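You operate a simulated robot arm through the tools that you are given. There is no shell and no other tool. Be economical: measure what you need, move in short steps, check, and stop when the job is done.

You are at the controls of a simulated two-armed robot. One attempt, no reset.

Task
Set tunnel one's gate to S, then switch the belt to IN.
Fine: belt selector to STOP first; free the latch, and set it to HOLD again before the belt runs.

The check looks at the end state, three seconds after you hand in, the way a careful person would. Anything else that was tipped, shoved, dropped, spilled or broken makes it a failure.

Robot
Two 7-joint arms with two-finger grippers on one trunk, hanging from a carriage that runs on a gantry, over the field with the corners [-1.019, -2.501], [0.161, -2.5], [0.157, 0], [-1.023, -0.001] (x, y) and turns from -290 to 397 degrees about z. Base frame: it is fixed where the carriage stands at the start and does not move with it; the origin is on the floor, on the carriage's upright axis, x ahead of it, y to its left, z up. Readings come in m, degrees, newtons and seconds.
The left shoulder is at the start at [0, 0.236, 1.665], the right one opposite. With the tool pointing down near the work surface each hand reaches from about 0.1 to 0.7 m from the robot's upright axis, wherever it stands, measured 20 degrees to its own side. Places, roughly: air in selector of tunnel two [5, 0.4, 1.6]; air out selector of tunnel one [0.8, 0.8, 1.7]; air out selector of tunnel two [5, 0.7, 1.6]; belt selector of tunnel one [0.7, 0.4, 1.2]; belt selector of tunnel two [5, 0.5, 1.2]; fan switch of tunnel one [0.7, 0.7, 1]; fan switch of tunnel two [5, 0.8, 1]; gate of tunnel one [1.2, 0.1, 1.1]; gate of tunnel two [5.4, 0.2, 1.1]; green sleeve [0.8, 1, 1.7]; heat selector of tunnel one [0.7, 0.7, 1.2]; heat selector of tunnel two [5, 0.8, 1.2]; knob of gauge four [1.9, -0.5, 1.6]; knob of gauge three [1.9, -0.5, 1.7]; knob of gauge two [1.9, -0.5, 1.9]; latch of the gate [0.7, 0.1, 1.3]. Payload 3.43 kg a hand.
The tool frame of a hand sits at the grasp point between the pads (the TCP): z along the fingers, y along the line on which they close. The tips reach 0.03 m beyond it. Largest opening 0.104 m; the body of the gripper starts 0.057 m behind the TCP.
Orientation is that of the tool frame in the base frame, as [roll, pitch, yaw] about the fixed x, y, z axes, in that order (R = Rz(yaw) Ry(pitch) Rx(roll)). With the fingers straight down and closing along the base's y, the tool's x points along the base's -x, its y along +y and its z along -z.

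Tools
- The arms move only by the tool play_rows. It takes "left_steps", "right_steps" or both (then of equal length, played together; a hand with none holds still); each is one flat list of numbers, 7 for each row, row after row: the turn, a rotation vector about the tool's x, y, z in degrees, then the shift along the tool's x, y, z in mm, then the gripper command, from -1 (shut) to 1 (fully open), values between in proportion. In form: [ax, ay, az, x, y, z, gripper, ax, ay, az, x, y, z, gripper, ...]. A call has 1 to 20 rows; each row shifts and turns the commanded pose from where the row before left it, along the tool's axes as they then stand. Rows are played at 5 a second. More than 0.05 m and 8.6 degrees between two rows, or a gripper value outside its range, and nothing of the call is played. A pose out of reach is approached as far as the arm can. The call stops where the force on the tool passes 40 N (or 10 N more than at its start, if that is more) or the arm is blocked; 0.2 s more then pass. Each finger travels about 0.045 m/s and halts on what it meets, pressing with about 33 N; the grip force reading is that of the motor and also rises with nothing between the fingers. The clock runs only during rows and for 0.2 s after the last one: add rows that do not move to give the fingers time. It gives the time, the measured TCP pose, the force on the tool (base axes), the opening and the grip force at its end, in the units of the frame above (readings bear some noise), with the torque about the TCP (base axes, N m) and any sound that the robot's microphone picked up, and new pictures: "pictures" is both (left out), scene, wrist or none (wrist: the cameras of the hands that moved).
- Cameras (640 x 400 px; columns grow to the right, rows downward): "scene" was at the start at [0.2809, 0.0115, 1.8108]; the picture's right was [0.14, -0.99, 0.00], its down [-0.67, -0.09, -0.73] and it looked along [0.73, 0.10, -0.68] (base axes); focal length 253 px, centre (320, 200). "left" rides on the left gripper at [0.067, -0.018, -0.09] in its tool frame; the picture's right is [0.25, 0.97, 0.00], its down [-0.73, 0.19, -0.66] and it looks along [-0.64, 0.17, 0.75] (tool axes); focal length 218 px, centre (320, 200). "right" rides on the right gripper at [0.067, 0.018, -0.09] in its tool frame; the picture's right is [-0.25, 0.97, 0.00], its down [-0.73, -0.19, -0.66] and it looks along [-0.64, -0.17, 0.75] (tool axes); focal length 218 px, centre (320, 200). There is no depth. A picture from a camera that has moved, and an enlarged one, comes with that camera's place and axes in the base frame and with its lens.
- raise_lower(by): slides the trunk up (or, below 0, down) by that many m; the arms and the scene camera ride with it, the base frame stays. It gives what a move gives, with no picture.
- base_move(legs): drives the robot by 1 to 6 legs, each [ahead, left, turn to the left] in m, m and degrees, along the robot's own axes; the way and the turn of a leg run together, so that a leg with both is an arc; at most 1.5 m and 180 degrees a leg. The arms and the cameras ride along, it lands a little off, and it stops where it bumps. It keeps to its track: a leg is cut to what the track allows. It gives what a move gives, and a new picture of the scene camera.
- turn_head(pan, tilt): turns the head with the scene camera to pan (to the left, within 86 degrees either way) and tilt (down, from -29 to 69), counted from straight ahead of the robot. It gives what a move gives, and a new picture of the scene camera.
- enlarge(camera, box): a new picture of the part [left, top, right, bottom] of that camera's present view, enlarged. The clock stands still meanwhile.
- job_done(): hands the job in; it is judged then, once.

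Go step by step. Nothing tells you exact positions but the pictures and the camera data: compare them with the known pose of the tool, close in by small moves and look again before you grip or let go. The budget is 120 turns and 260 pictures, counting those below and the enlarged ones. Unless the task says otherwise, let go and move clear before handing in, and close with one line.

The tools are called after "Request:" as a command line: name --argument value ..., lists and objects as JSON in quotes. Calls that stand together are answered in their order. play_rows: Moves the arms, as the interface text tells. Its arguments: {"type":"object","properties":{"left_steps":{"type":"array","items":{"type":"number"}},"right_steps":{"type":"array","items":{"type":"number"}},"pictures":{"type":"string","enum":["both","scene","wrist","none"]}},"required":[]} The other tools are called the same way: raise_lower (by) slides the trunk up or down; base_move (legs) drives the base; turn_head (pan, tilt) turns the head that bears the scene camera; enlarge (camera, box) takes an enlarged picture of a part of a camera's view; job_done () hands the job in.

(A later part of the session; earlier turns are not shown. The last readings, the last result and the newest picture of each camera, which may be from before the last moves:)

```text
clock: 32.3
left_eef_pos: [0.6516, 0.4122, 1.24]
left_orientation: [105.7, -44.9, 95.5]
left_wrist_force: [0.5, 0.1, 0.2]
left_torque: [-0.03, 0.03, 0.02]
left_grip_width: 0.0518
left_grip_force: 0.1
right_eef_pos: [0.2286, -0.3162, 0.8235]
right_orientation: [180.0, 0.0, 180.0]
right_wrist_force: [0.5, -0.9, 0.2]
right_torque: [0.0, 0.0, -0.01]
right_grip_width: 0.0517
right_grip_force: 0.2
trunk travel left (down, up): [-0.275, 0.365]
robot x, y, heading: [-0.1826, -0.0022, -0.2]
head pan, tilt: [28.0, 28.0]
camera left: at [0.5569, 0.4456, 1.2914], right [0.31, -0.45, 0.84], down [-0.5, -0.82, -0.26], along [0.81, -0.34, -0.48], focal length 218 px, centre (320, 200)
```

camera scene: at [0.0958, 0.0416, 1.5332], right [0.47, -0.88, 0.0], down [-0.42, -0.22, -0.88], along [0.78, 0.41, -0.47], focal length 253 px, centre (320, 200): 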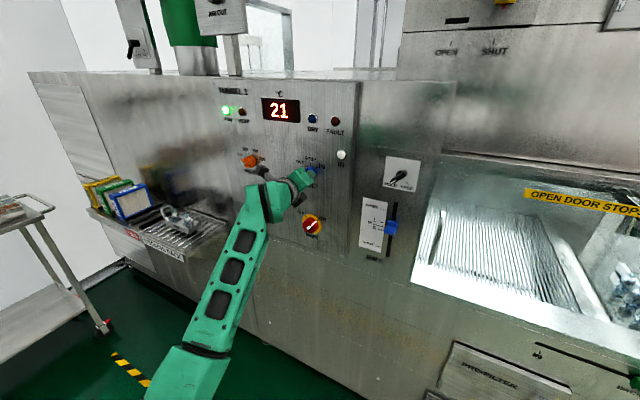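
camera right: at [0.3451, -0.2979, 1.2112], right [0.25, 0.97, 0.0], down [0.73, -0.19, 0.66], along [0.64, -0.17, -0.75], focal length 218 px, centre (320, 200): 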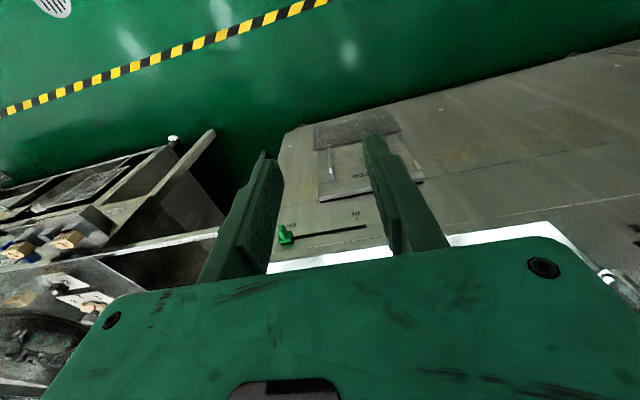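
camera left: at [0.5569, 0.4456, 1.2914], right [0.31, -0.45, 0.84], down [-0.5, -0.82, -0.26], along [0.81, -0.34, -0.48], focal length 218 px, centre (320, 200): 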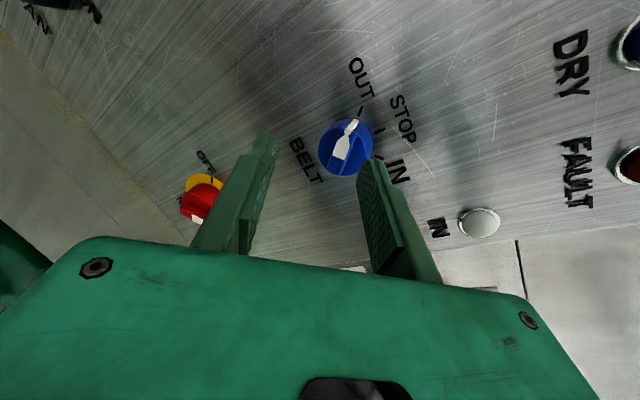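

I'm in place: plate at x≈0.743, bar face ≈0.713. I narrow the fingers and approach most of the way, then check the straddle.

Request:
play_rows --left_steps '[0, 0, 0, -2, 7, 8, -0.35, 0, 0, 0, -2, 7, 8, -0.35, 0, 0, 0, -1, 3, 6, -0.35, 0, 0, 0, 0, 0, 0, -0.35]'

Request:
enlarge --camera "left" --box '[240, 80, 432, 200]'

Request:
enlarge --camera "scene" --box '[270, 140, 350, 190]'

```text
clock: 33.3
left_eef_pos: [0.6774, 0.4038, 1.2432]
left_orientation: [106.0, -44.8, 95.5]
left_wrist_force: [0.3, 0.2, 0.2]
left_torque: [-0.01, 0.02, -0.01]
left_grip_width: 0.0337
left_grip_force: 0.1
right_eef_pos: [0.2278, -0.3176, 0.8216]
right_orientation: [-179.9, 0.0, 179.8]
right_wrist_force: [-0.2, 0.3, -0.5]
right_torque: [0.0, 0.01, 0.03]
right_grip_width: 0.0518
right_grip_force: 0.0
trunk travel left (down, up): [-0.275, 0.365]
robot x, y, heading: [-0.1849, -0.0003, -0.3]
head pan, tilt: [28.0, 28.0]
camera scene: at [0.096, 0.0416, 1.5333], right [0.47, -0.88, 0.0], down [-0.42, -0.22, -0.88], along [0.78, 0.41, -0.47], focal length 253 px, centre (320, 200)
camera left: at [0.5828, 0.4366, 1.2955], right [0.31, -0.45, 0.84], down [-0.5, -0.82, -0.26], along [0.81, -0.34, -0.48], focal length 218 px, centre (320, 200)
```

scene: 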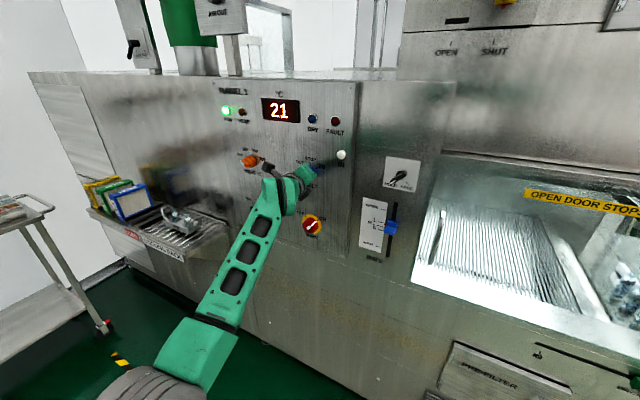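
left: 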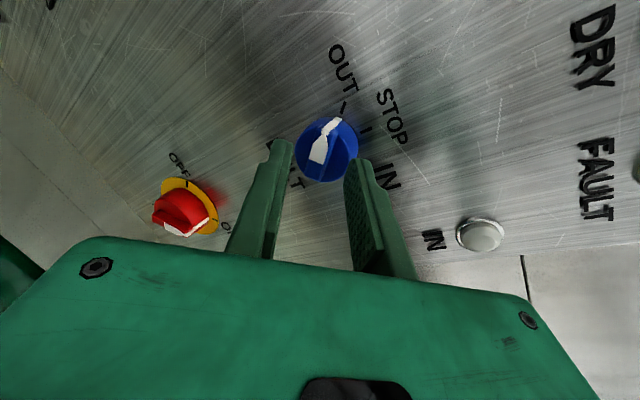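

```text
3.33 times, centred on (336, 140) of left
camera zoom: at [0.5828, 0.4366, 1.2955], right [0.31, -0.45, 0.84], down [-0.5, -0.82, -0.26], along [0.81, -0.34, -0.48], focal length 728 px, centre (267, 400)
```

zoom: 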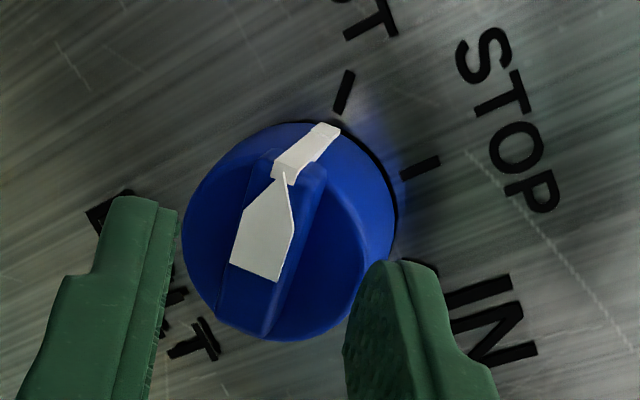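

```text
8.00 times, centred on (310, 165) of scene
camera zoom: at [0.096, 0.0416, 1.5333], right [0.47, -0.88, 0.0], down [-0.42, -0.22, -0.88], along [0.78, 0.41, -0.47], focal length 2020 px, centre (400, 480)
```

zoom: 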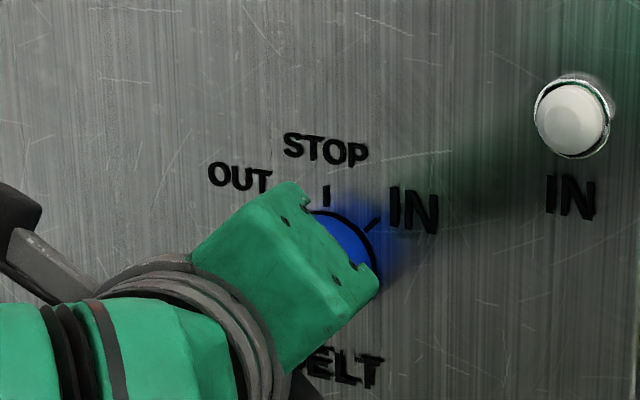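

The bar is centred between the fingertips. I advance the last 16 mm and close.

Request:
play_rows --left_steps '[0, 0, 0, 0, 3, 8, -0.42, 0, 0, 0, -1, 2.5, 8, -0.42, 0, 0, 0, 0, 0, 0, -0.42, 0, 0, 0, 0, 0, 0, -0.7, 0, 0, 0, 0, 0, 0, -1, 0, 0, 0, 0, 0, 0, -1, 0, 0, 0, 0, 0, 0, -1]' --pictures "wrist"

Request:
enlarge --camera "left" --box '[240, 80, 432, 200]'

```text
clock: 33.9
left_eef_pos: [0.6833, 0.4016, 1.2441]
left_orientation: [105.6, -44.9, 95.7]
left_wrist_force: [-40.5, -10.0, -1.4]
left_torque: [0.03, 0.09, -0.63]
left_grip_width: 0.024
left_grip_force: 0.0
right_eef_pos: [0.2218, -0.3183, 0.8207]
right_orientation: [-180.0, -0.2, -180.0]
right_wrist_force: [0.5, -1.3, -0.6]
right_torque: [-0.01, 0.02, -0.01]
right_grip_width: 0.0517
right_grip_force: 0.0
trunk travel left (down, up): [-0.275, 0.365]
robot x, y, heading: [-0.1859, -0.0032, 0.1]
head pan, tilt: [28.0, 28.0]
stopped in row 2 (left hand): the force on the tool passed its limit at 54 N (the readings are from after the stop); the commanded pose is now the measured one
camera left: at [0.5892, 0.4354, 1.2969], right [0.31, -0.45, 0.84], down [-0.5, -0.82, -0.26], along [0.81, -0.34, -0.48], focal length 218 px, centre (320, 200)
```

left: 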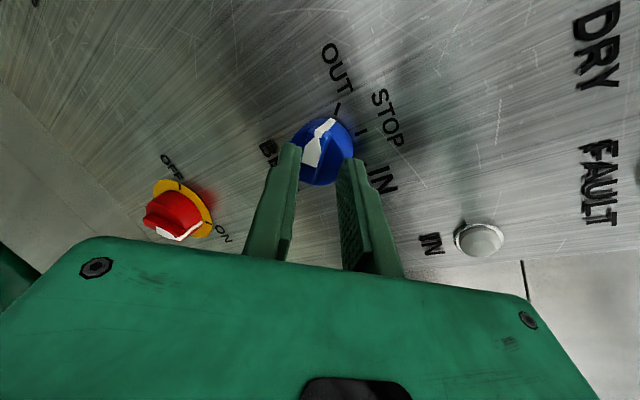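

```text
3.33 times, centred on (336, 140) of left
camera zoom: at [0.5892, 0.4354, 1.2969], right [0.31, -0.45, 0.84], down [-0.5, -0.82, -0.26], along [0.81, -0.34, -0.48], focal length 728 px, centre (267, 400)
```

zoom: 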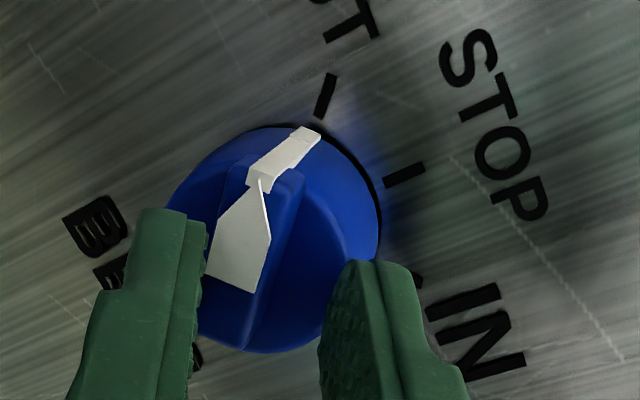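

A fingertip met the knob's round face because of the tilt, so gripping the bar is poor. I back off, open, and roll a further 45° so the fingers close vertically on the round body, where tilt doesn't matter.

Request:
play_rows --left_steps '[0, 0, 0, 1, -6, -16, 0, 0, 0, 0, 1, -6, -16, 0.2, -1.76, 0.66, -7.64, 0, 0, 0, 0.2, -1.76, 0.66, -7.64, 0, 0, 0, 0.2, -1.76, 0.66, -7.64, 0, 0, 0, 0.2, -1.76, 0.66, -7.64, 0, 0, 0, 0.2, -1.76, 0.66, -7.64, 0, 0, 0, 0.2, -1.76, 0.66, -7.64, 0, 0, 0, 0.2, 0, 0, 0, 0, 0, 0, 0.2]' --pictures "wrist"

```text
clock: 35.9
left_eef_pos: [0.656, 0.4051, 1.2487]
left_orientation: [89.6, 0.1, 106.2]
left_wrist_force: [0.2, 0.3, -0.3]
left_torque: [-0.01, 0.0, 0.07]
left_grip_width: 0.0623
left_grip_force: 0.1
right_eef_pos: [0.2289, -0.316, 0.8221]
right_orientation: [-179.9, -0.1, 179.9]
right_wrist_force: [0.9, -0.6, -0.2]
right_torque: [-0.03, 0.0, -0.03]
right_grip_width: 0.0518
right_grip_force: 0.0
trunk travel left (down, up): [-0.275, 0.365]
robot x, y, heading: [-0.1855, 0.0032, -0.1]
head pan, tilt: [28.0, 28.0]
camera left: at [0.5512, 0.4432, 1.2303], right [-0.08, 0.24, 0.97], down [-0.43, -0.88, 0.19], along [0.9, -0.4, 0.17], focal length 218 px, centre (320, 200)
```

left: 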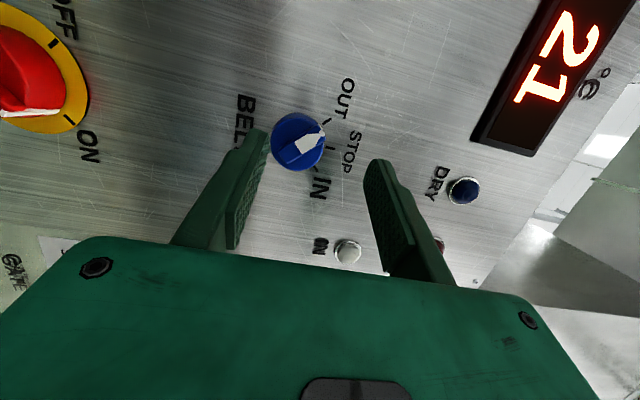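

Vertical closing is reached cleanly. I centre on the knob height and go in part way.

Request:
play_rows --left_steps '[0, 0, 0, -2, -6.5, 8, 0.15, 0, 0, 0, -3, -6.2, 16, 0.15, 0, 0, 0, 0, 0, 0, 0.15]' --pictures "wrist"

Request:
enlarge --camera "left" --box '[220, 70, 412, 190]'

```text
clock: 36.7
left_eef_pos: [0.6793, 0.4052, 1.236]
left_orientation: [89.7, 0.2, 106.3]
left_wrist_force: [-0.1, 0.3, 0.5]
left_torque: [0.0, 0.01, -0.02]
left_grip_width: 0.0599
left_grip_force: 0.1
right_eef_pos: [0.2284, -0.3162, 0.8214]
right_orientation: [180.0, 0.1, 179.9]
right_wrist_force: [-1.1, 0.3, 0.0]
right_torque: [0.02, -0.01, 0.03]
right_grip_width: 0.0519
right_grip_force: 0.1
trunk travel left (down, up): [-0.275, 0.365]
robot x, y, heading: [-0.1858, -0.0015, -0.2]
head pan, tilt: [28.0, 28.0]
camera left: at [0.5748, 0.4448, 1.2168], right [-0.08, 0.24, 0.97], down [-0.43, -0.88, 0.19], along [0.9, -0.4, 0.17], focal length 218 px, centre (320, 200)
```

left: 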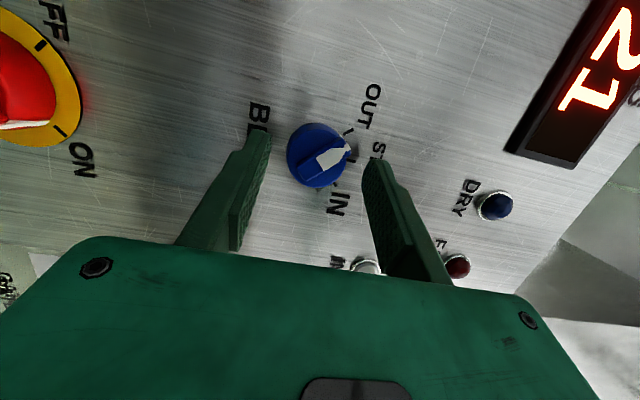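

```text
3.33 times, centred on (316, 130) of left
camera zoom: at [0.5748, 0.4448, 1.2168], right [-0.08, 0.24, 0.97], down [-0.43, -0.88, 0.19], along [0.9, -0.4, 0.17], focal length 728 px, centre (333, 433)
```

zoom: 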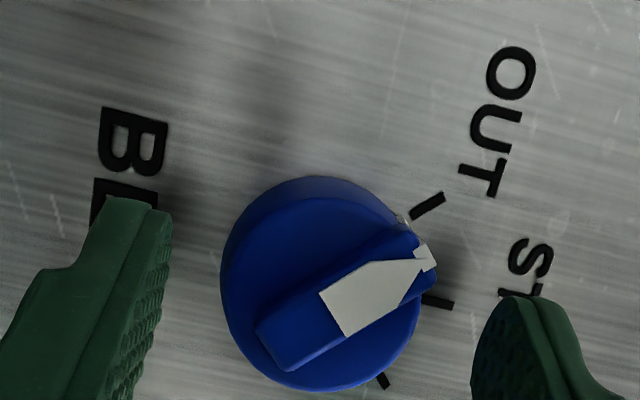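

Well centred. I advance 25 mm and close on the knob's body.

Request:
play_rows --left_steps '[0, 0, 0, -2.5, 0, 8, 0.15, 0, 0, 0, -2.3, 0, 8, 0.15, 0, 0, 0, -2.2, 0, 8, 0.15, 0, 0, 0, 0, 0, 0, -0.1, 0, 0, 0, 0, 0, 0, -0.4, 0, 0, 0, 0, 0, 0, -0.4, 0, 0, 0, 0, 0, 0, -0.4]' --pictures "wrist"

Request:
enlarge --camera "left" --box '[220, 70, 412, 190]'

```text
clock: 38.3
left_eef_pos: [0.7046, 0.4067, 1.235]
left_orientation: [89.8, 0.0, 106.3]
left_wrist_force: [8.1, 1.7, -5.8]
left_torque: [-0.04, 0.18, -0.09]
left_grip_width: 0.041
left_grip_force: 45.3
right_eef_pos: [0.2292, -0.3176, 0.8224]
right_orientation: [180.0, 0.0, 179.8]
right_wrist_force: [-0.6, 0.2, 0.8]
right_torque: [0.03, 0.02, -0.03]
right_grip_width: 0.0519
right_grip_force: 0.1
trunk travel left (down, up): [-0.275, 0.365]
robot x, y, heading: [-0.1848, -0.0011, -0.1]
head pan, tilt: [28.0, 28.0]
camera left: at [0.6002, 0.4455, 1.2163], right [-0.07, 0.24, 0.97], down [-0.43, -0.88, 0.19], along [0.9, -0.4, 0.17], focal length 218 px, centre (320, 200)
```

left: 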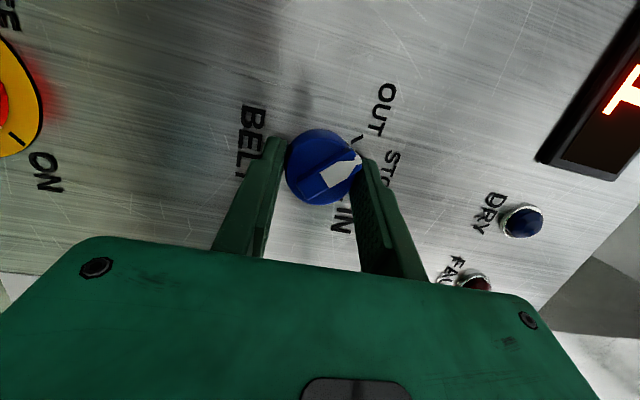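

```text
3.33 times, centred on (316, 130) of left
camera zoom: at [0.6002, 0.4455, 1.2163], right [-0.07, 0.24, 0.97], down [-0.43, -0.88, 0.19], along [0.9, -0.4, 0.17], focal length 728 px, centre (333, 433)
```

zoom: 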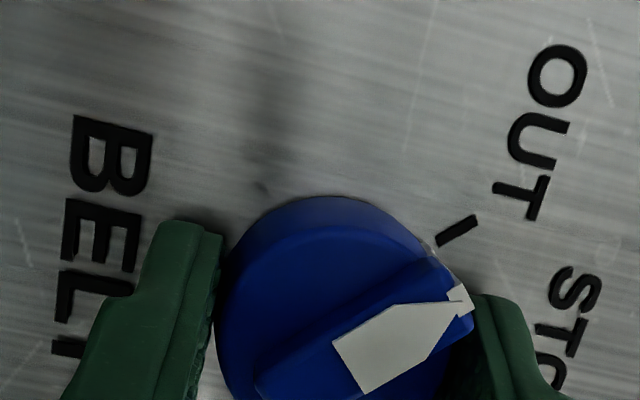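

Gripped at 41 mm. Now I turn 45° clockwise about the knob's axis to STOP.

Request:
play_rows --left_steps '[-2.1, 0, 7.2, 0, -0.8, 0, -0.5, -2.1, 0, 7.2, 0, -0.8, 0, -0.5, -2.1, 0, 7.2, 0, -0.8, 0, -0.5, -2.1, 0, 7.2, 0, -0.8, 0, -0.5, -2.1, 0, 7.2, 0, -0.8, 0, -0.5, -2.1, 0, 7.2, 0, -0.8, 0, -0.5, 0, 0, 0, 0, 0, 0, -0.5]'

Request:
enlarge --camera "left" --box '[220, 70, 412, 190]'

```text
clock: 39.9
left_eef_pos: [0.6963, 0.4079, 1.2319]
left_orientation: [74.3, -42.8, 112.6]
left_wrist_force: [23.9, 12.4, -17.7]
left_torque: [-0.13, 0.72, -0.13]
left_grip_width: 0.0401
left_grip_force: 44.9
left hand out of reach, approached as far as the arm can: row 6
right_eef_pos: [0.2302, -0.3148, 0.8213]
right_orientation: [179.9, 0.1, 179.9]
right_wrist_force: [0.1, -0.4, 0.0]
right_torque: [0.04, 0.04, -0.02]
right_grip_width: 0.0517
right_grip_force: 0.1
trunk travel left (down, up): [-0.275, 0.365]
robot x, y, heading: [-0.1829, -0.0024, -0.2]
head pan, tilt: [28.0, 28.0]
camera scene: at [0.0959, 0.0423, 1.5335], right [0.47, -0.88, 0.0], down [-0.41, -0.22, -0.88], along [0.78, 0.41, -0.47], focal length 253 px, centre (320, 200)
camera left: at [0.5925, 0.4474, 1.2467], right [-0.07, -0.51, 0.85], down [-0.43, -0.76, -0.49], along [0.9, -0.4, -0.17], focal length 218 px, centre (320, 200)
```

scene: 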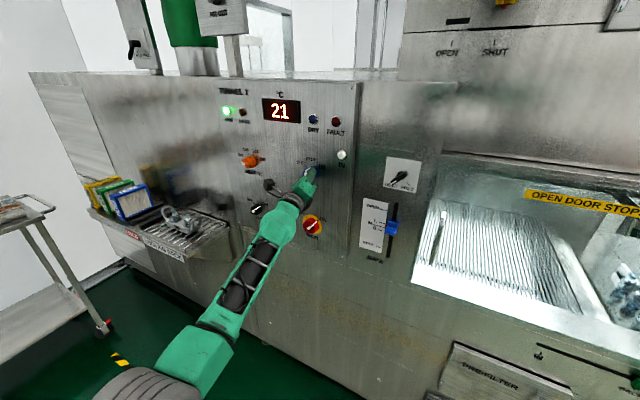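
left: 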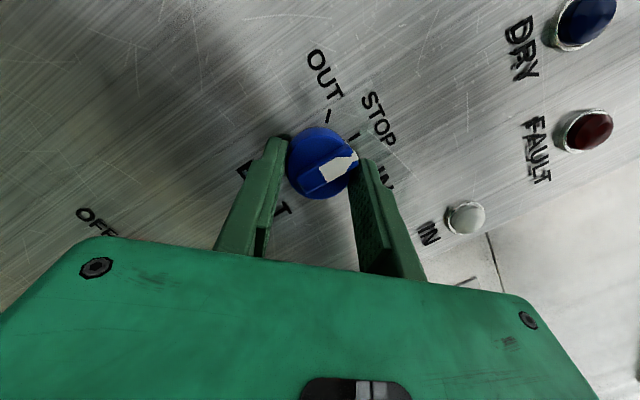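

```text
3.33 times, centred on (316, 130) of left
camera zoom: at [0.5925, 0.4474, 1.2467], right [-0.07, -0.51, 0.85], down [-0.43, -0.76, -0.49], along [0.9, -0.4, -0.17], focal length 728 px, centre (333, 433)
```

zoom: 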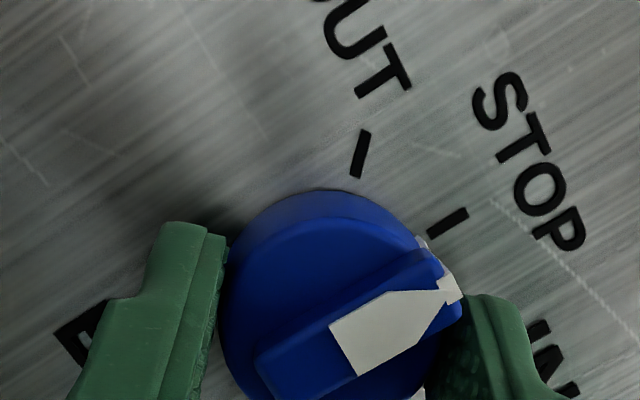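

The knob turned with the hand. I release, back out, and check the pointer.

Request:
play_rows --left_steps '[0, 0, 0, 0, 0, 0, 0, 0, 0, 0, 0, 0, 0, 0.2, 0, 0, 0, 0, 0, 0, 0.2, 0, 0, 0, 8.5, 0, -28.8, 0.2, 0, 0, 0, 8.5, 0, -28.8, 0.2, 0, 0, 0, 8.5, 0, -28.8, 0.2, 0, 0, 0, 0, 0, 0, 0.2]' --pictures "wrist"

Request:
enlarge --camera "left" --box '[220, 70, 412, 190]'

```text
clock: 41.5
left_eef_pos: [0.6162, 0.4048, 1.2317]
left_orientation: [74.0, -42.7, 112.8]
left_wrist_force: [1.0, -1.4, 0.2]
left_torque: [-0.01, -0.01, 0.01]
left_grip_width: 0.0625
left_grip_force: 0.0
left hand out of reach, approached as far as the arm can: row 4
right_eef_pos: [0.2288, -0.3171, 0.8225]
right_orientation: [179.9, 0.0, 179.9]
right_wrist_force: [0.5, 0.0, 0.1]
right_torque: [-0.01, 0.03, 0.02]
right_grip_width: 0.0521
right_grip_force: 0.1
trunk travel left (down, up): [-0.275, 0.365]
robot x, y, heading: [-0.183, 0.0021, -0.1]
head pan, tilt: [28.0, 28.0]
camera left: at [0.5113, 0.4448, 1.247], right [-0.07, -0.51, 0.85], down [-0.42, -0.76, -0.49], along [0.9, -0.4, -0.16], focal length 218 px, centre (320, 200)
```

left: 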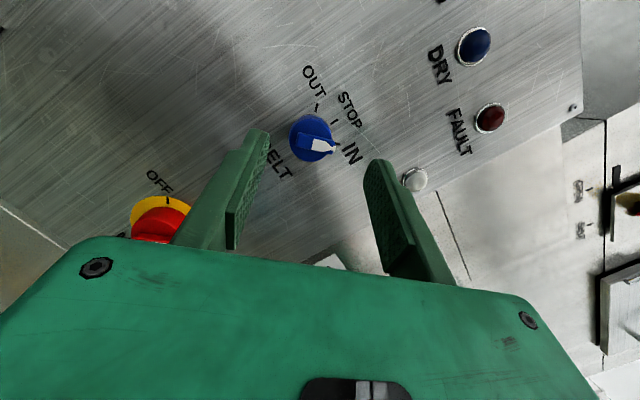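

```text
3.33 times, centred on (316, 130) of left
camera zoom: at [0.5113, 0.4448, 1.247], right [-0.07, -0.51, 0.85], down [-0.42, -0.76, -0.49], along [0.9, -0.4, -0.16], focal length 728 px, centre (333, 433)
```

zoom: 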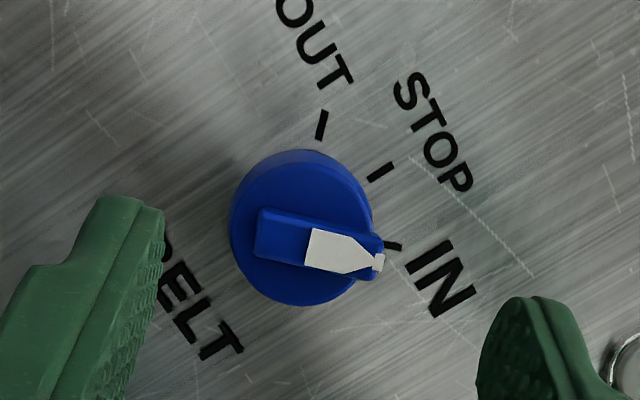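

The pointer seems to have ended up past STOP, at IN. I verify with the scene view.

Request:
enlarge --camera "scene" --box '[270, 130, 366, 190]'

Request:
enlarge --camera "scene" --box '[320, 130, 448, 270]'

```text
6.67 times, centred on (318, 160) of scene
camera zoom: at [0.0954, 0.0416, 1.5335], right [0.47, -0.88, 0.0], down [-0.41, -0.22, -0.88], along [0.78, 0.41, -0.47], focal length 1684 px, centre (333, 467)
```

zoom: 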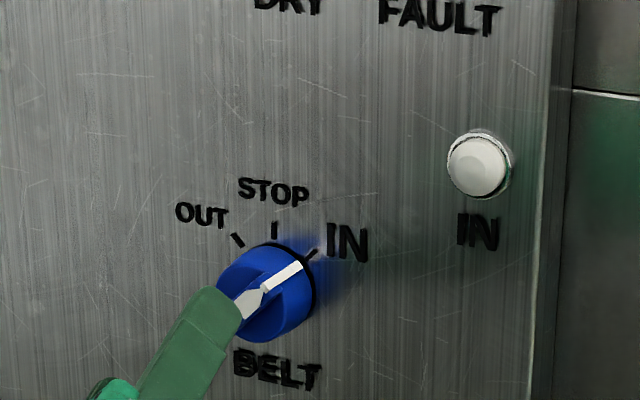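

```text
2.86 times, centred on (384, 200) of scene
camera zoom: at [0.0954, 0.0416, 1.5335], right [0.47, -0.88, 0.0], down [-0.41, -0.22, -0.88], along [0.78, 0.41, -0.47], focal length 722 px, centre (137, 200)
```

zoom: 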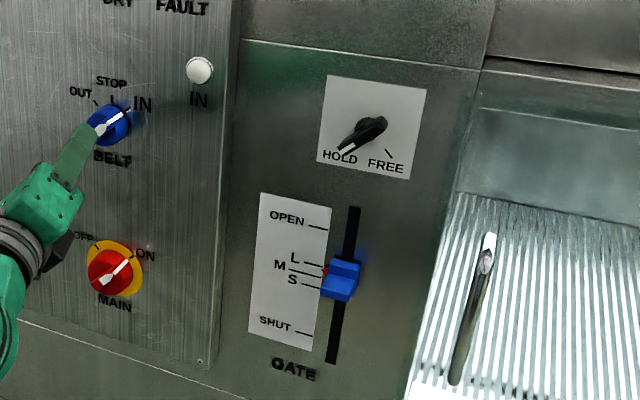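

It overshot to IN: the hand was near a joint limit at the end and sprang on release. I roll back to vertical closing with a bit more left yaw so the return turn to STOP stays within reach.

Request:
play_rows --left_steps '[1.77, 0.72, -7.13, 0, 0, 0, 0.15, 1.77, 0.72, -7.13, 0, 0, 0, 0.15, 1.77, 0.72, -7.13, 0, 0, 0, 0.15, 1.77, 0.72, -7.13, 0, 0, 0, 0.15, 1.77, 0.72, -7.13, 0, 0, 0, 0.15, 1.77, 0.72, -7.13, 0, 0, 0, 0.15, 0, 0, 0, -11, 0, 32, 0.15, 0, 0, 0, 0, 0, 0, 0.15]' --pictures "wrist"

```text
clock: 43.3
left_eef_pos: [0.6488, 0.4066, 1.2367]
left_orientation: [86.4, 0.2, 109.5]
left_wrist_force: [-0.8, 0.8, -0.3]
left_torque: [-0.01, 0.0, 0.0]
left_grip_width: 0.0597
left_grip_force: 0.0
right_eef_pos: [0.2276, -0.3164, 0.8213]
right_orientation: [179.9, 0.0, 179.9]
right_wrist_force: [0.0, -0.4, -1.0]
right_torque: [-0.04, -0.02, 0.0]
right_grip_width: 0.0522
right_grip_force: 0.1
trunk travel left (down, up): [-0.275, 0.365]
robot x, y, heading: [-0.1857, -0.0027, -0.0]
head pan, tilt: [28.0, 28.0]
camera left: at [0.5428, 0.4394, 1.2119], right [-0.14, 0.22, 0.96], down [-0.39, -0.91, 0.15], along [0.91, -0.35, 0.22], focal length 218 px, centre (320, 200)
```

left: 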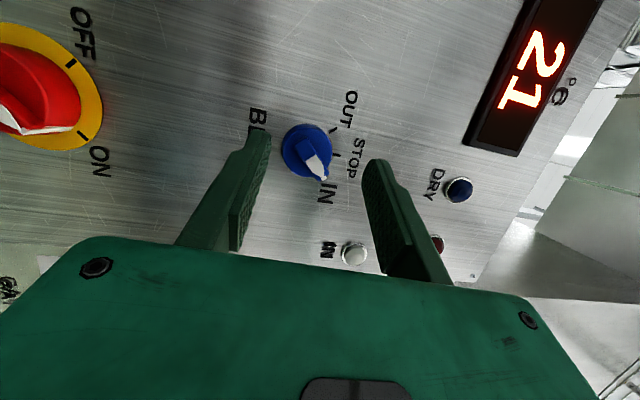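

Aligned well. I go in and close on the body.

Request:
play_rows --left_steps '[0, 0, 0, -4.1, -2, 10.7, 0.15, 0, 0, 0, -4.1, -2, 10.7, 0.15, 0, 0, 0, -4.1, -1.9, 10.7, 0.15, 0, 0, 0, -4.1, 0, 10.7, 0.15, 0, 0, 0, -4, 0, 10.4, 0.15, 0, 0, 0, 0, 0, 0, -0.1, 0, 0, 0, 0, 0, 0, -0.4, 0, 0, 0, 0, 0, 0, -0.4, 0, 0, 0, 0, 0, 0, -0.4]' --pictures "none"

Request:
enlarge --camera "left" --box '[220, 70, 412, 190]'

```text
clock: 45.3
left_eef_pos: [0.7045, 0.4067, 1.2341]
left_orientation: [86.4, 0.1, 109.5]
left_wrist_force: [-15.2, -1.4, 1.7]
left_torque: [-0.21, 0.66, 0.13]
left_grip_width: 0.0412
left_grip_force: 45.5
right_eef_pos: [0.2261, -0.3151, 0.8228]
right_orientation: [-180.0, -0.1, 179.9]
right_wrist_force: [0.2, -0.4, 0.9]
right_torque: [-0.01, -0.01, -0.02]
right_grip_width: 0.0522
right_grip_force: 0.0
trunk travel left (down, up): [-0.275, 0.365]
robot x, y, heading: [-0.1848, 0.0026, -0.5]
head pan, tilt: [28.0, 28.0]
```

```text
3.33 times, centred on (316, 130) of left
camera zoom: at [0.599, 0.4396, 1.2091], right [-0.14, 0.22, 0.96], down [-0.39, -0.91, 0.15], along [0.91, -0.35, 0.22], focal length 728 px, centre (333, 433)
```

zoom: 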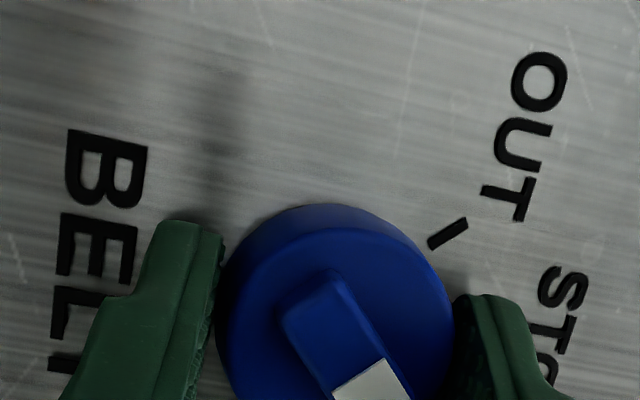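

Now turning 43° counter-clockwise, back to STOP.

Request:
play_rows --left_steps '[2.42, 0.4, -6.77, 0, 0.8, 0, -0.4, 2.42, 0.4, -6.77, 0, 0.8, 0, -0.4, 2.42, 0.4, -6.77, 0, 0.8, 0, -0.4, 2.42, 0.4, -6.77, 0, 0.8, 0, -0.4, 2.42, 0.4, -6.77, 0, 0.8, 0, -0.4, 2.42, 0.4, -6.77, 0, 0.8, 0, -0.4, 0, 0, 0, 0, 0, 0, -0.4]' --pictures "wrist"

Request:
enlarge --camera "left" --box '[220, 70, 412, 190]'

```text
clock: 46.9
left_eef_pos: [0.7053, 0.406, 1.2364]
left_orientation: [103.8, 40.4, 115.7]
left_wrist_force: [-19.1, -3.1, 3.5]
left_torque: [0.01, 0.45, -0.58]
left_grip_width: 0.0413
left_grip_force: 44.5
right_eef_pos: [0.2265, -0.3171, 0.8216]
right_orientation: [180.0, -0.1, 180.0]
right_wrist_force: [0.7, 0.8, 0.2]
right_torque: [0.0, -0.02, 0.01]
right_grip_width: 0.052
right_grip_force: 0.1
trunk travel left (down, up): [-0.275, 0.365]
robot x, y, heading: [-0.1864, -0.0038, -0.4]
head pan, tilt: [28.0, 28.0]
camera left: at [0.5991, 0.4149, 1.1961], right [-0.14, 0.82, 0.55], down [-0.39, -0.56, 0.73], along [0.91, -0.11, 0.4], focal length 218 px, centre (320, 200)
```

left: 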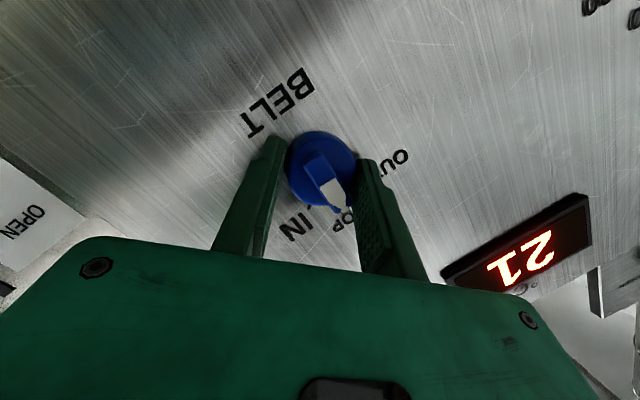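

```text
3.33 times, centred on (316, 130) of left
camera zoom: at [0.5991, 0.4149, 1.1961], right [-0.14, 0.82, 0.55], down [-0.39, -0.56, 0.73], along [0.91, -0.11, 0.4], focal length 728 px, centre (333, 433)
```

zoom: 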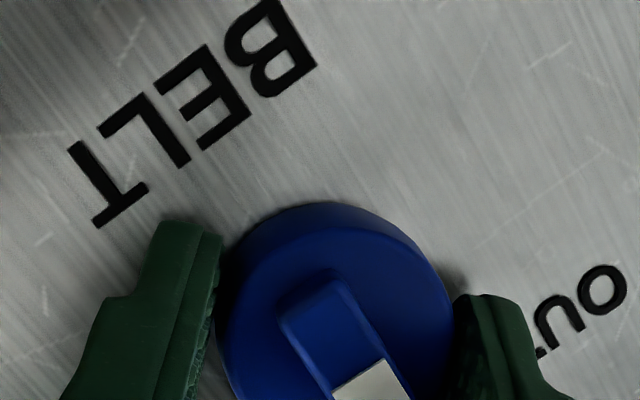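

Bar points to STOP. I relax the axial push, open, wait, and look before backing out.

Request:
play_rows --left_steps '[0, 0, 0, 0, 0, -1.5, -0.4, 0, 0, 0, 0, 0, 0, -0.1, 0, 0, 0, 0, 0, 0, 0.15, 0, 0, 0, 0, 0, 0, 0.15]' --pictures "wrist"

Request:
enlarge --camera "scene" --box '[270, 130, 366, 190]'

```text
clock: 47.9
left_eef_pos: [0.7035, 0.41, 1.2403]
left_orientation: [103.6, 40.3, 115.7]
left_wrist_force: [-20.8, 4.1, 8.2]
left_torque: [-0.16, 0.18, -0.32]
left_grip_width: 0.0498
left_grip_force: 0.0
right_eef_pos: [0.2254, -0.3154, 0.8214]
right_orientation: [-180.0, 0.0, 180.0]
right_wrist_force: [-1.0, -1.1, -0.2]
right_torque: [0.04, 0.05, -0.02]
right_grip_width: 0.0521
right_grip_force: 0.1
trunk travel left (down, up): [-0.275, 0.365]
robot x, y, heading: [-0.1833, -0.0009, -0.1]
head pan, tilt: [28.0, 28.0]
camera left: at [0.5978, 0.4168, 1.1986], right [-0.14, 0.82, 0.55], down [-0.39, -0.56, 0.73], along [0.91, -0.11, 0.4], focal length 218 px, centre (320, 200)
```

left: 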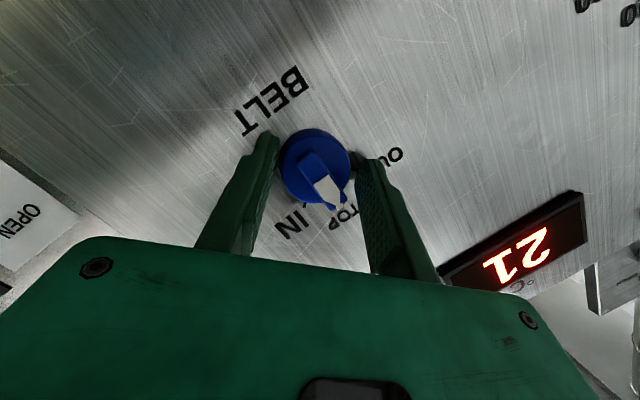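

```text
6.67 times, centred on (318, 160) of scene
camera zoom: at [0.094, 0.0425, 1.5331], right [0.47, -0.88, 0.0], down [-0.42, -0.22, -0.88], along [0.78, 0.41, -0.47], focal length 1684 px, centre (333, 467)
```

zoom: 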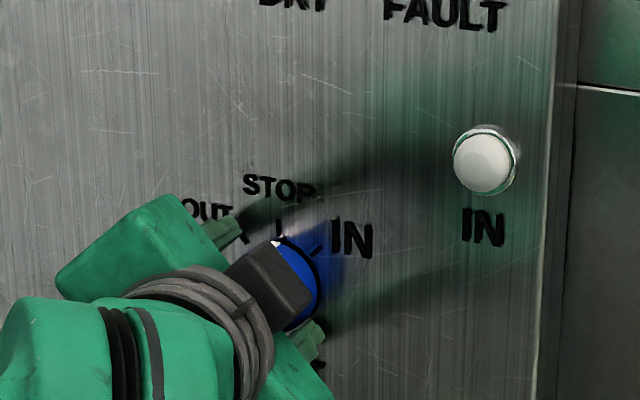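

Fingertips brush the plate; I back straight out along the normal and check the pointer.

Request:
play_rows --left_steps '[0, 0, 0, 1.7, 0.3, -4.7, 0.15, 0, 0, 0, 0, 0, 0, 0.15, 0, 0, 0, 6.6, 1.2, -19, 0.15, 0, 0, 0, 9.9, 1.8, -28.3, 0.15, 0, 0, 0, 9.9, 1.8, -28.3, 0.15, 0, 0, 0, 0, 0, 0, 0.15]' --pictures "wrist"

Request:
enlarge --camera "scene" --box '[270, 130, 366, 190]'

Request:
enlarge --camera "left" --box '[220, 70, 412, 190]'

```text
clock: 49.3
left_eef_pos: [0.6208, 0.4068, 1.2391]
left_orientation: [103.7, 40.4, 115.7]
left_wrist_force: [0.2, 0.0, 1.2]
left_torque: [0.01, 0.01, 0.04]
left_grip_width: 0.0599
left_grip_force: 0.1
right_eef_pos: [0.23, -0.3167, 0.8227]
right_orientation: [180.0, 0.0, 179.9]
right_wrist_force: [-0.3, -0.7, -0.2]
right_torque: [0.01, 0.0, 0.01]
right_grip_width: 0.0518
right_grip_force: 0.0
trunk travel left (down, up): [-0.275, 0.365]
robot x, y, heading: [-0.1823, -0.0004, -0.2]
head pan, tilt: [28.0, 28.0]
camera left: at [0.5147, 0.4149, 1.1981], right [-0.14, 0.82, 0.55], down [-0.39, -0.56, 0.73], along [0.91, -0.11, 0.4], focal length 218 px, centre (320, 200)
```

left: 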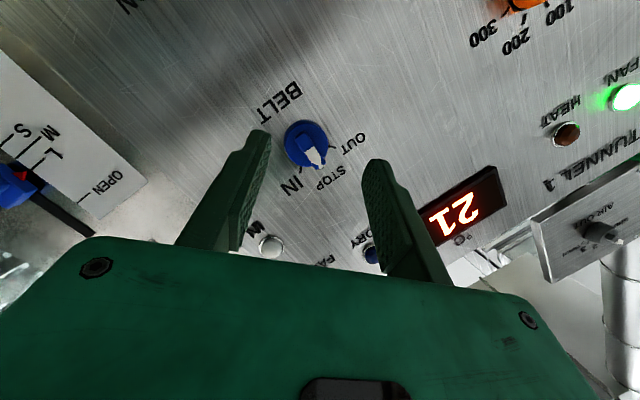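

```text
6.67 times, centred on (318, 160) of scene
camera zoom: at [0.0956, 0.0417, 1.5335], right [0.47, -0.88, 0.0], down [-0.41, -0.22, -0.88], along [0.78, 0.41, -0.47], focal length 1684 px, centre (333, 467)
```

zoom: 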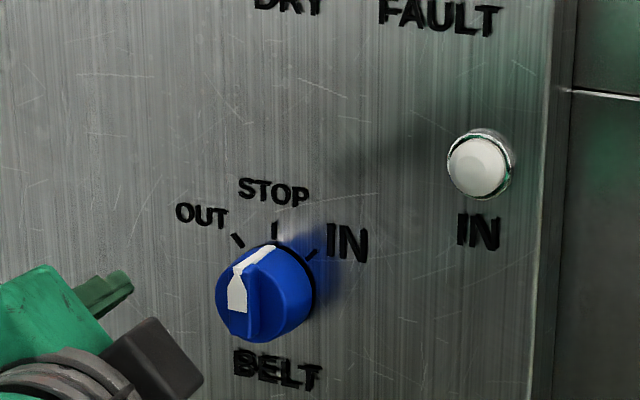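

```text
3.33 times, centred on (316, 130) of left
camera zoom: at [0.5147, 0.4149, 1.1981], right [-0.14, 0.82, 0.55], down [-0.39, -0.56, 0.73], along [0.91, -0.11, 0.4], focal length 728 px, centre (333, 433)
```

zoom: 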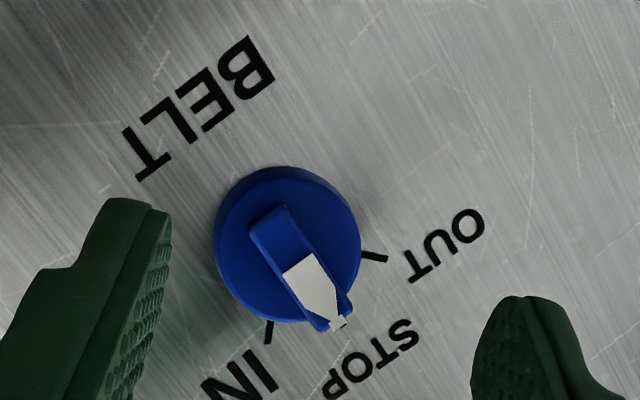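

Belt is at STOP. Next the latch: I move the hand right in front of it and roll back toward the camera-on-top posture.

Request:
play_rows --left_steps '[0, 0, 0, -26.3, -16.4, -19.2, 0.15, 0, 0, 0, -26.3, -16.4, -19.2, 0.15, 0, 0, 0, -26.3, -16.4, -19.2, 0.15, 0, 0, 0, -26.3, -16.4, -19.2, 0.15, 0, 0, 0, -26.3, -16.4, -19.2, 0.15, 0, 0, 0, -26.3, -16.4, -19.2, 0.15, 0, 0, 8.4, 0, 0, 0, 0.15, 0, 0, 8.4, 0, 0, 0, 0.15, 0, 0, 8.4, 0, 0, 0, 0.15, 0, 0, 8.4, 0, 0, 0, 0.15, 0, 0, 8.4, 0, 0, 0, 0.15, 0, 0, 8.4, 0, 0, 0, 0.15, 0, 0, 8.4, 0, 0, 0, 0.15, 0, 0, 8.4, 0, 0, 0, 0.15, 0, 0, 8.4, 0, 0, 0, 0.15, 0, 0, 8.4, 0, 0, 0, 0.15, 0, 0, 8.4, 0, 0, 0, 0.15, 0, 0, 8.4, 0, 0, 0, 0.15, 0, 0, 8.4, 0, 0, 0, 0.15]' --pictures "none"

```text
clock: 53.3
left_eef_pos: [0.5683, 0.1999, 1.2884]
left_orientation: [116.4, -65.9, 82.3]
left_wrist_force: [0.3, 0.5, 1.8]
left_torque: [0.0, -0.03, -0.02]
left_grip_width: 0.0599
left_grip_force: 0.1
right_eef_pos: [0.2281, -0.3169, 0.8234]
right_orientation: [-180.0, 0.0, 179.9]
right_wrist_force: [-0.2, -0.4, -0.7]
right_torque: [0.02, 0.0, 0.0]
right_grip_width: 0.0522
right_grip_force: 0.0
trunk travel left (down, up): [-0.275, 0.365]
robot x, y, heading: [-0.1842, -0.0006, 0.1]
head pan, tilt: [28.0, 28.0]
```

Now straighten the hand to face the panel squarely.

Request:
play_rows --left_steps '[-4.6, 1.77, 5.8, 0, 0, 0, 0.15, -4.6, 1.77, 5.8, 0, 0, 0, 0.15, -4.6, 1.77, 5.8, 0, 0, 0, 0.15, -4.6, 1.77, 5.8, 0, 0, 0, 0.15, 0, 0, 0, 0, 25, 0, 0.15, 0, 0, 0, 0, 25, 0, 0.15, 0, 0, 0, 0, 0, 0, 0.15]' --pictures "wrist"

Request:
enlarge --camera "left" --box '[240, 40, 432, 160]'

Request:
turn_head --pan 12 --tilt 28

```text
clock: 54.9
left_eef_pos: [0.5693, 0.1495, 1.2872]
left_orientation: [-113.0, -90.0, -66.9]
left_wrist_force: [-0.3, -0.6, 0.2]
left_torque: [0.0, -0.02, 0.0]
left_grip_width: 0.0597
left_grip_force: 0.0
right_eef_pos: [0.2282, -0.3155, 0.8216]
right_orientation: [-180.0, 0.1, 179.9]
right_wrist_force: [-0.4, -0.3, 0.5]
right_torque: [0.01, 0.03, 0.01]
right_grip_width: 0.0521
right_grip_force: 0.0
trunk travel left (down, up): [-0.275, 0.365]
robot x, y, heading: [-0.1866, 0.001, -0.2]
head pan, tilt: [28.0, 28.0]
camera left: at [0.4794, 0.1663, 1.3547], right [0.0, -0.97, 0.25], down [-0.66, -0.19, -0.73], along [0.75, -0.17, -0.64], focal length 218 px, centre (320, 200)
```

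left: 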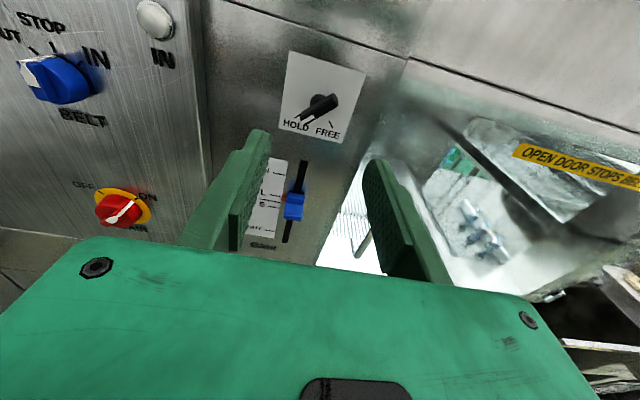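

```text
3.33 times, centred on (336, 100) of left
camera zoom: at [0.4794, 0.1663, 1.3547], right [0.0, -0.97, 0.25], down [-0.66, -0.19, -0.73], along [0.75, -0.17, -0.64], focal length 728 px, centre (267, 533)
```

zoom: 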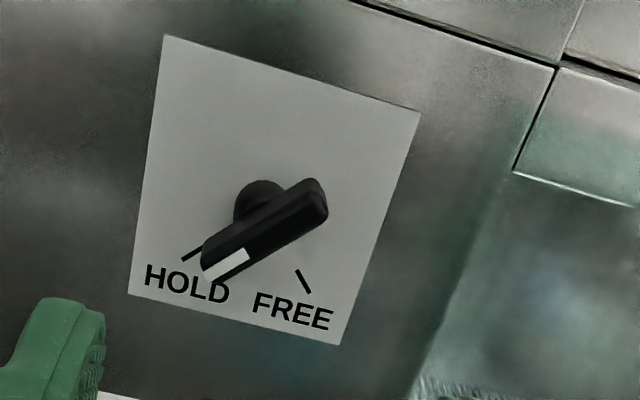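

```text
clock: 55.7
left_eef_pos: [0.5688, 0.1502, 1.2887]
left_orientation: [69.7, -90.0, 110.4]
left_wrist_force: [0.1, -0.6, 0.7]
left_torque: [0.02, 0.01, 0.02]
left_grip_width: 0.0597
left_grip_force: 0.1
right_eef_pos: [0.2281, -0.3171, 0.8235]
right_orientation: [-179.9, -0.1, 179.9]
right_wrist_force: [-0.3, 0.4, 0.0]
right_torque: [-0.02, 0.0, -0.02]
right_grip_width: 0.052
right_grip_force: 0.1
trunk travel left (down, up): [-0.275, 0.365]
robot x, y, heading: [-0.1851, -0.0007, -0.1]
head pan, tilt: [12.0, 28.0]
camera scene: at [0.1039, 0.0179, 1.5334], right [0.21, -0.98, 0.0], down [-0.46, -0.1, -0.88], along [0.86, 0.18, -0.47], focal length 253 px, centre (320, 200)
```

scene: 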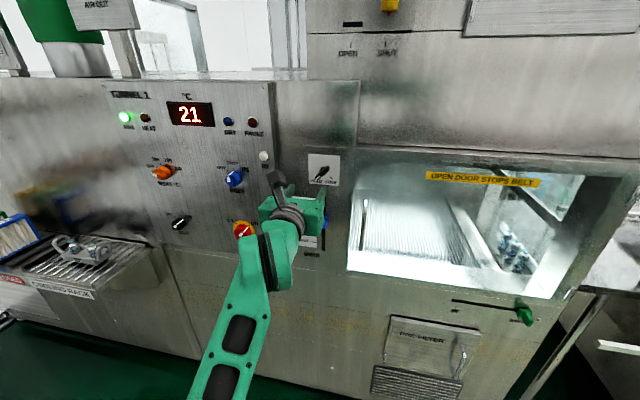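

The hand is square to the panel. The latch is a bar on a stalk; I enlarge it from the head camera to triangulate.

Request:
enlarge --camera "scene" --box '[290, 140, 370, 190]'

```text
8.00 times, centred on (330, 165) of scene
camera zoom: at [0.1039, 0.0179, 1.5334], right [0.21, -0.98, 0.0], down [-0.46, -0.1, -0.88], along [0.86, 0.18, -0.47], focal length 2020 px, centre (240, 480)
```

zoom: 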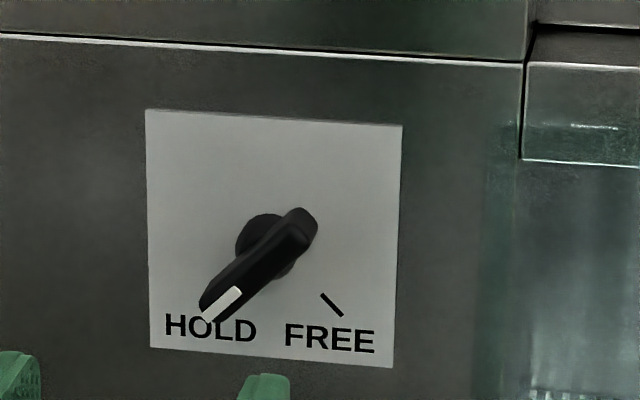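

Latch pivot is about (y 0.146, z 1.272), bar face at x≈0.735, plate at ≈0.765. I move closer and roll +45° to match its bar.

Request:
play_rows --left_steps '[0, 0, 0, -8, 2, 20, 0.15, 0, 0, 0, -9, 3, 20, 0.15, 0, 0, 7.5, 0, 0, 0, 0.0, 0, 0, 7.5, 0, 0, 0, 0.0, 0, 0, 7.5, 0, 0, 0, 0.0, 0, 0, 7.5, 0, 0, 20, 0.0, 0, 0, 7.5, 0, 0, 20, 0.0, 0, 0, 7.5, 0, 0, 20, 0.0, 0, 0, 0, 0, 0, 0, 0.0]'

Request:
enlarge --camera "left" --box '[220, 70, 412, 190]'

Request:
enlarge --camera "scene" --box '[290, 140, 370, 190]'

```text
clock: 57.7
left_eef_pos: [0.6676, 0.1451, 1.2723]
left_orientation: [-90.0, -44.9, -89.9]
left_wrist_force: [0.8, -0.5, 0.0]
left_torque: [-0.02, 0.0, -0.03]
left_grip_width: 0.0518
left_grip_force: 0.0
right_eef_pos: [0.2285, -0.3179, 0.8223]
right_orientation: [-180.0, 0.0, 179.8]
right_wrist_force: [0.1, -0.7, -0.2]
right_torque: [-0.02, 0.02, 0.0]
right_grip_width: 0.052
right_grip_force: 0.0
trunk travel left (down, up): [-0.275, 0.365]
robot x, y, heading: [-0.1847, 0.0007, 0.1]
head pan, tilt: [12.0, 28.0]
camera scene: at [0.1036, 0.0178, 1.5333], right [0.21, -0.98, 0.0], down [-0.46, -0.1, -0.88], along [0.86, 0.18, -0.47], focal length 253 px, centre (320, 200)
camera left: at [0.5787, 0.1089, 1.3309], right [0.0, -0.86, -0.51], down [-0.66, 0.38, -0.65], along [0.75, 0.33, -0.57], focal length 218 px, centre (320, 200)
```

scene: 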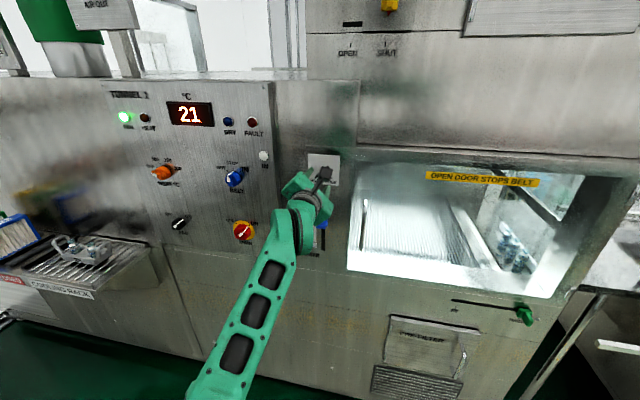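
left: 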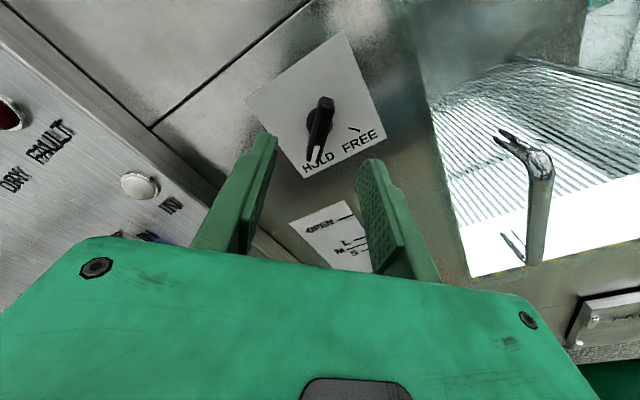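

```text
3.33 times, centred on (316, 130) of left
camera zoom: at [0.5787, 0.1089, 1.3309], right [0.0, -0.86, -0.51], down [-0.66, 0.38, -0.65], along [0.75, 0.33, -0.57], focal length 728 px, centre (333, 433)
```

zoom: 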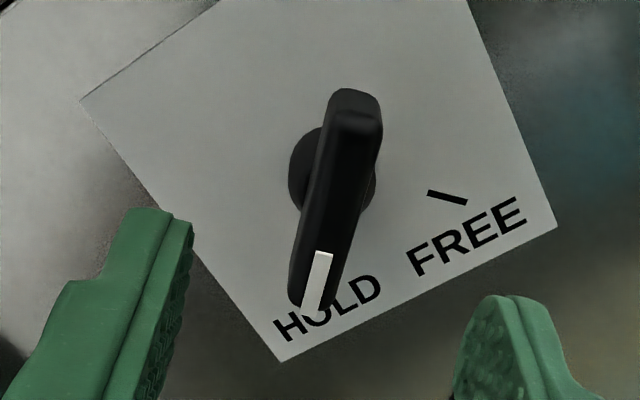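

```text
8.00 times, centred on (330, 165) of scene
camera zoom: at [0.1036, 0.0178, 1.5333], right [0.21, -0.98, 0.0], down [-0.46, -0.1, -0.88], along [0.86, 0.18, -0.47], focal length 2020 px, centre (240, 480)
```

zoom: 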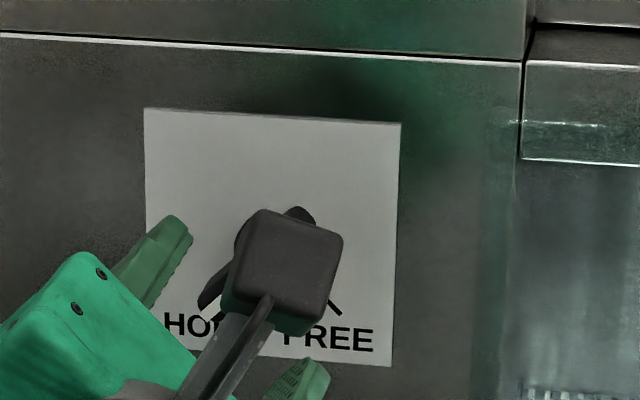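

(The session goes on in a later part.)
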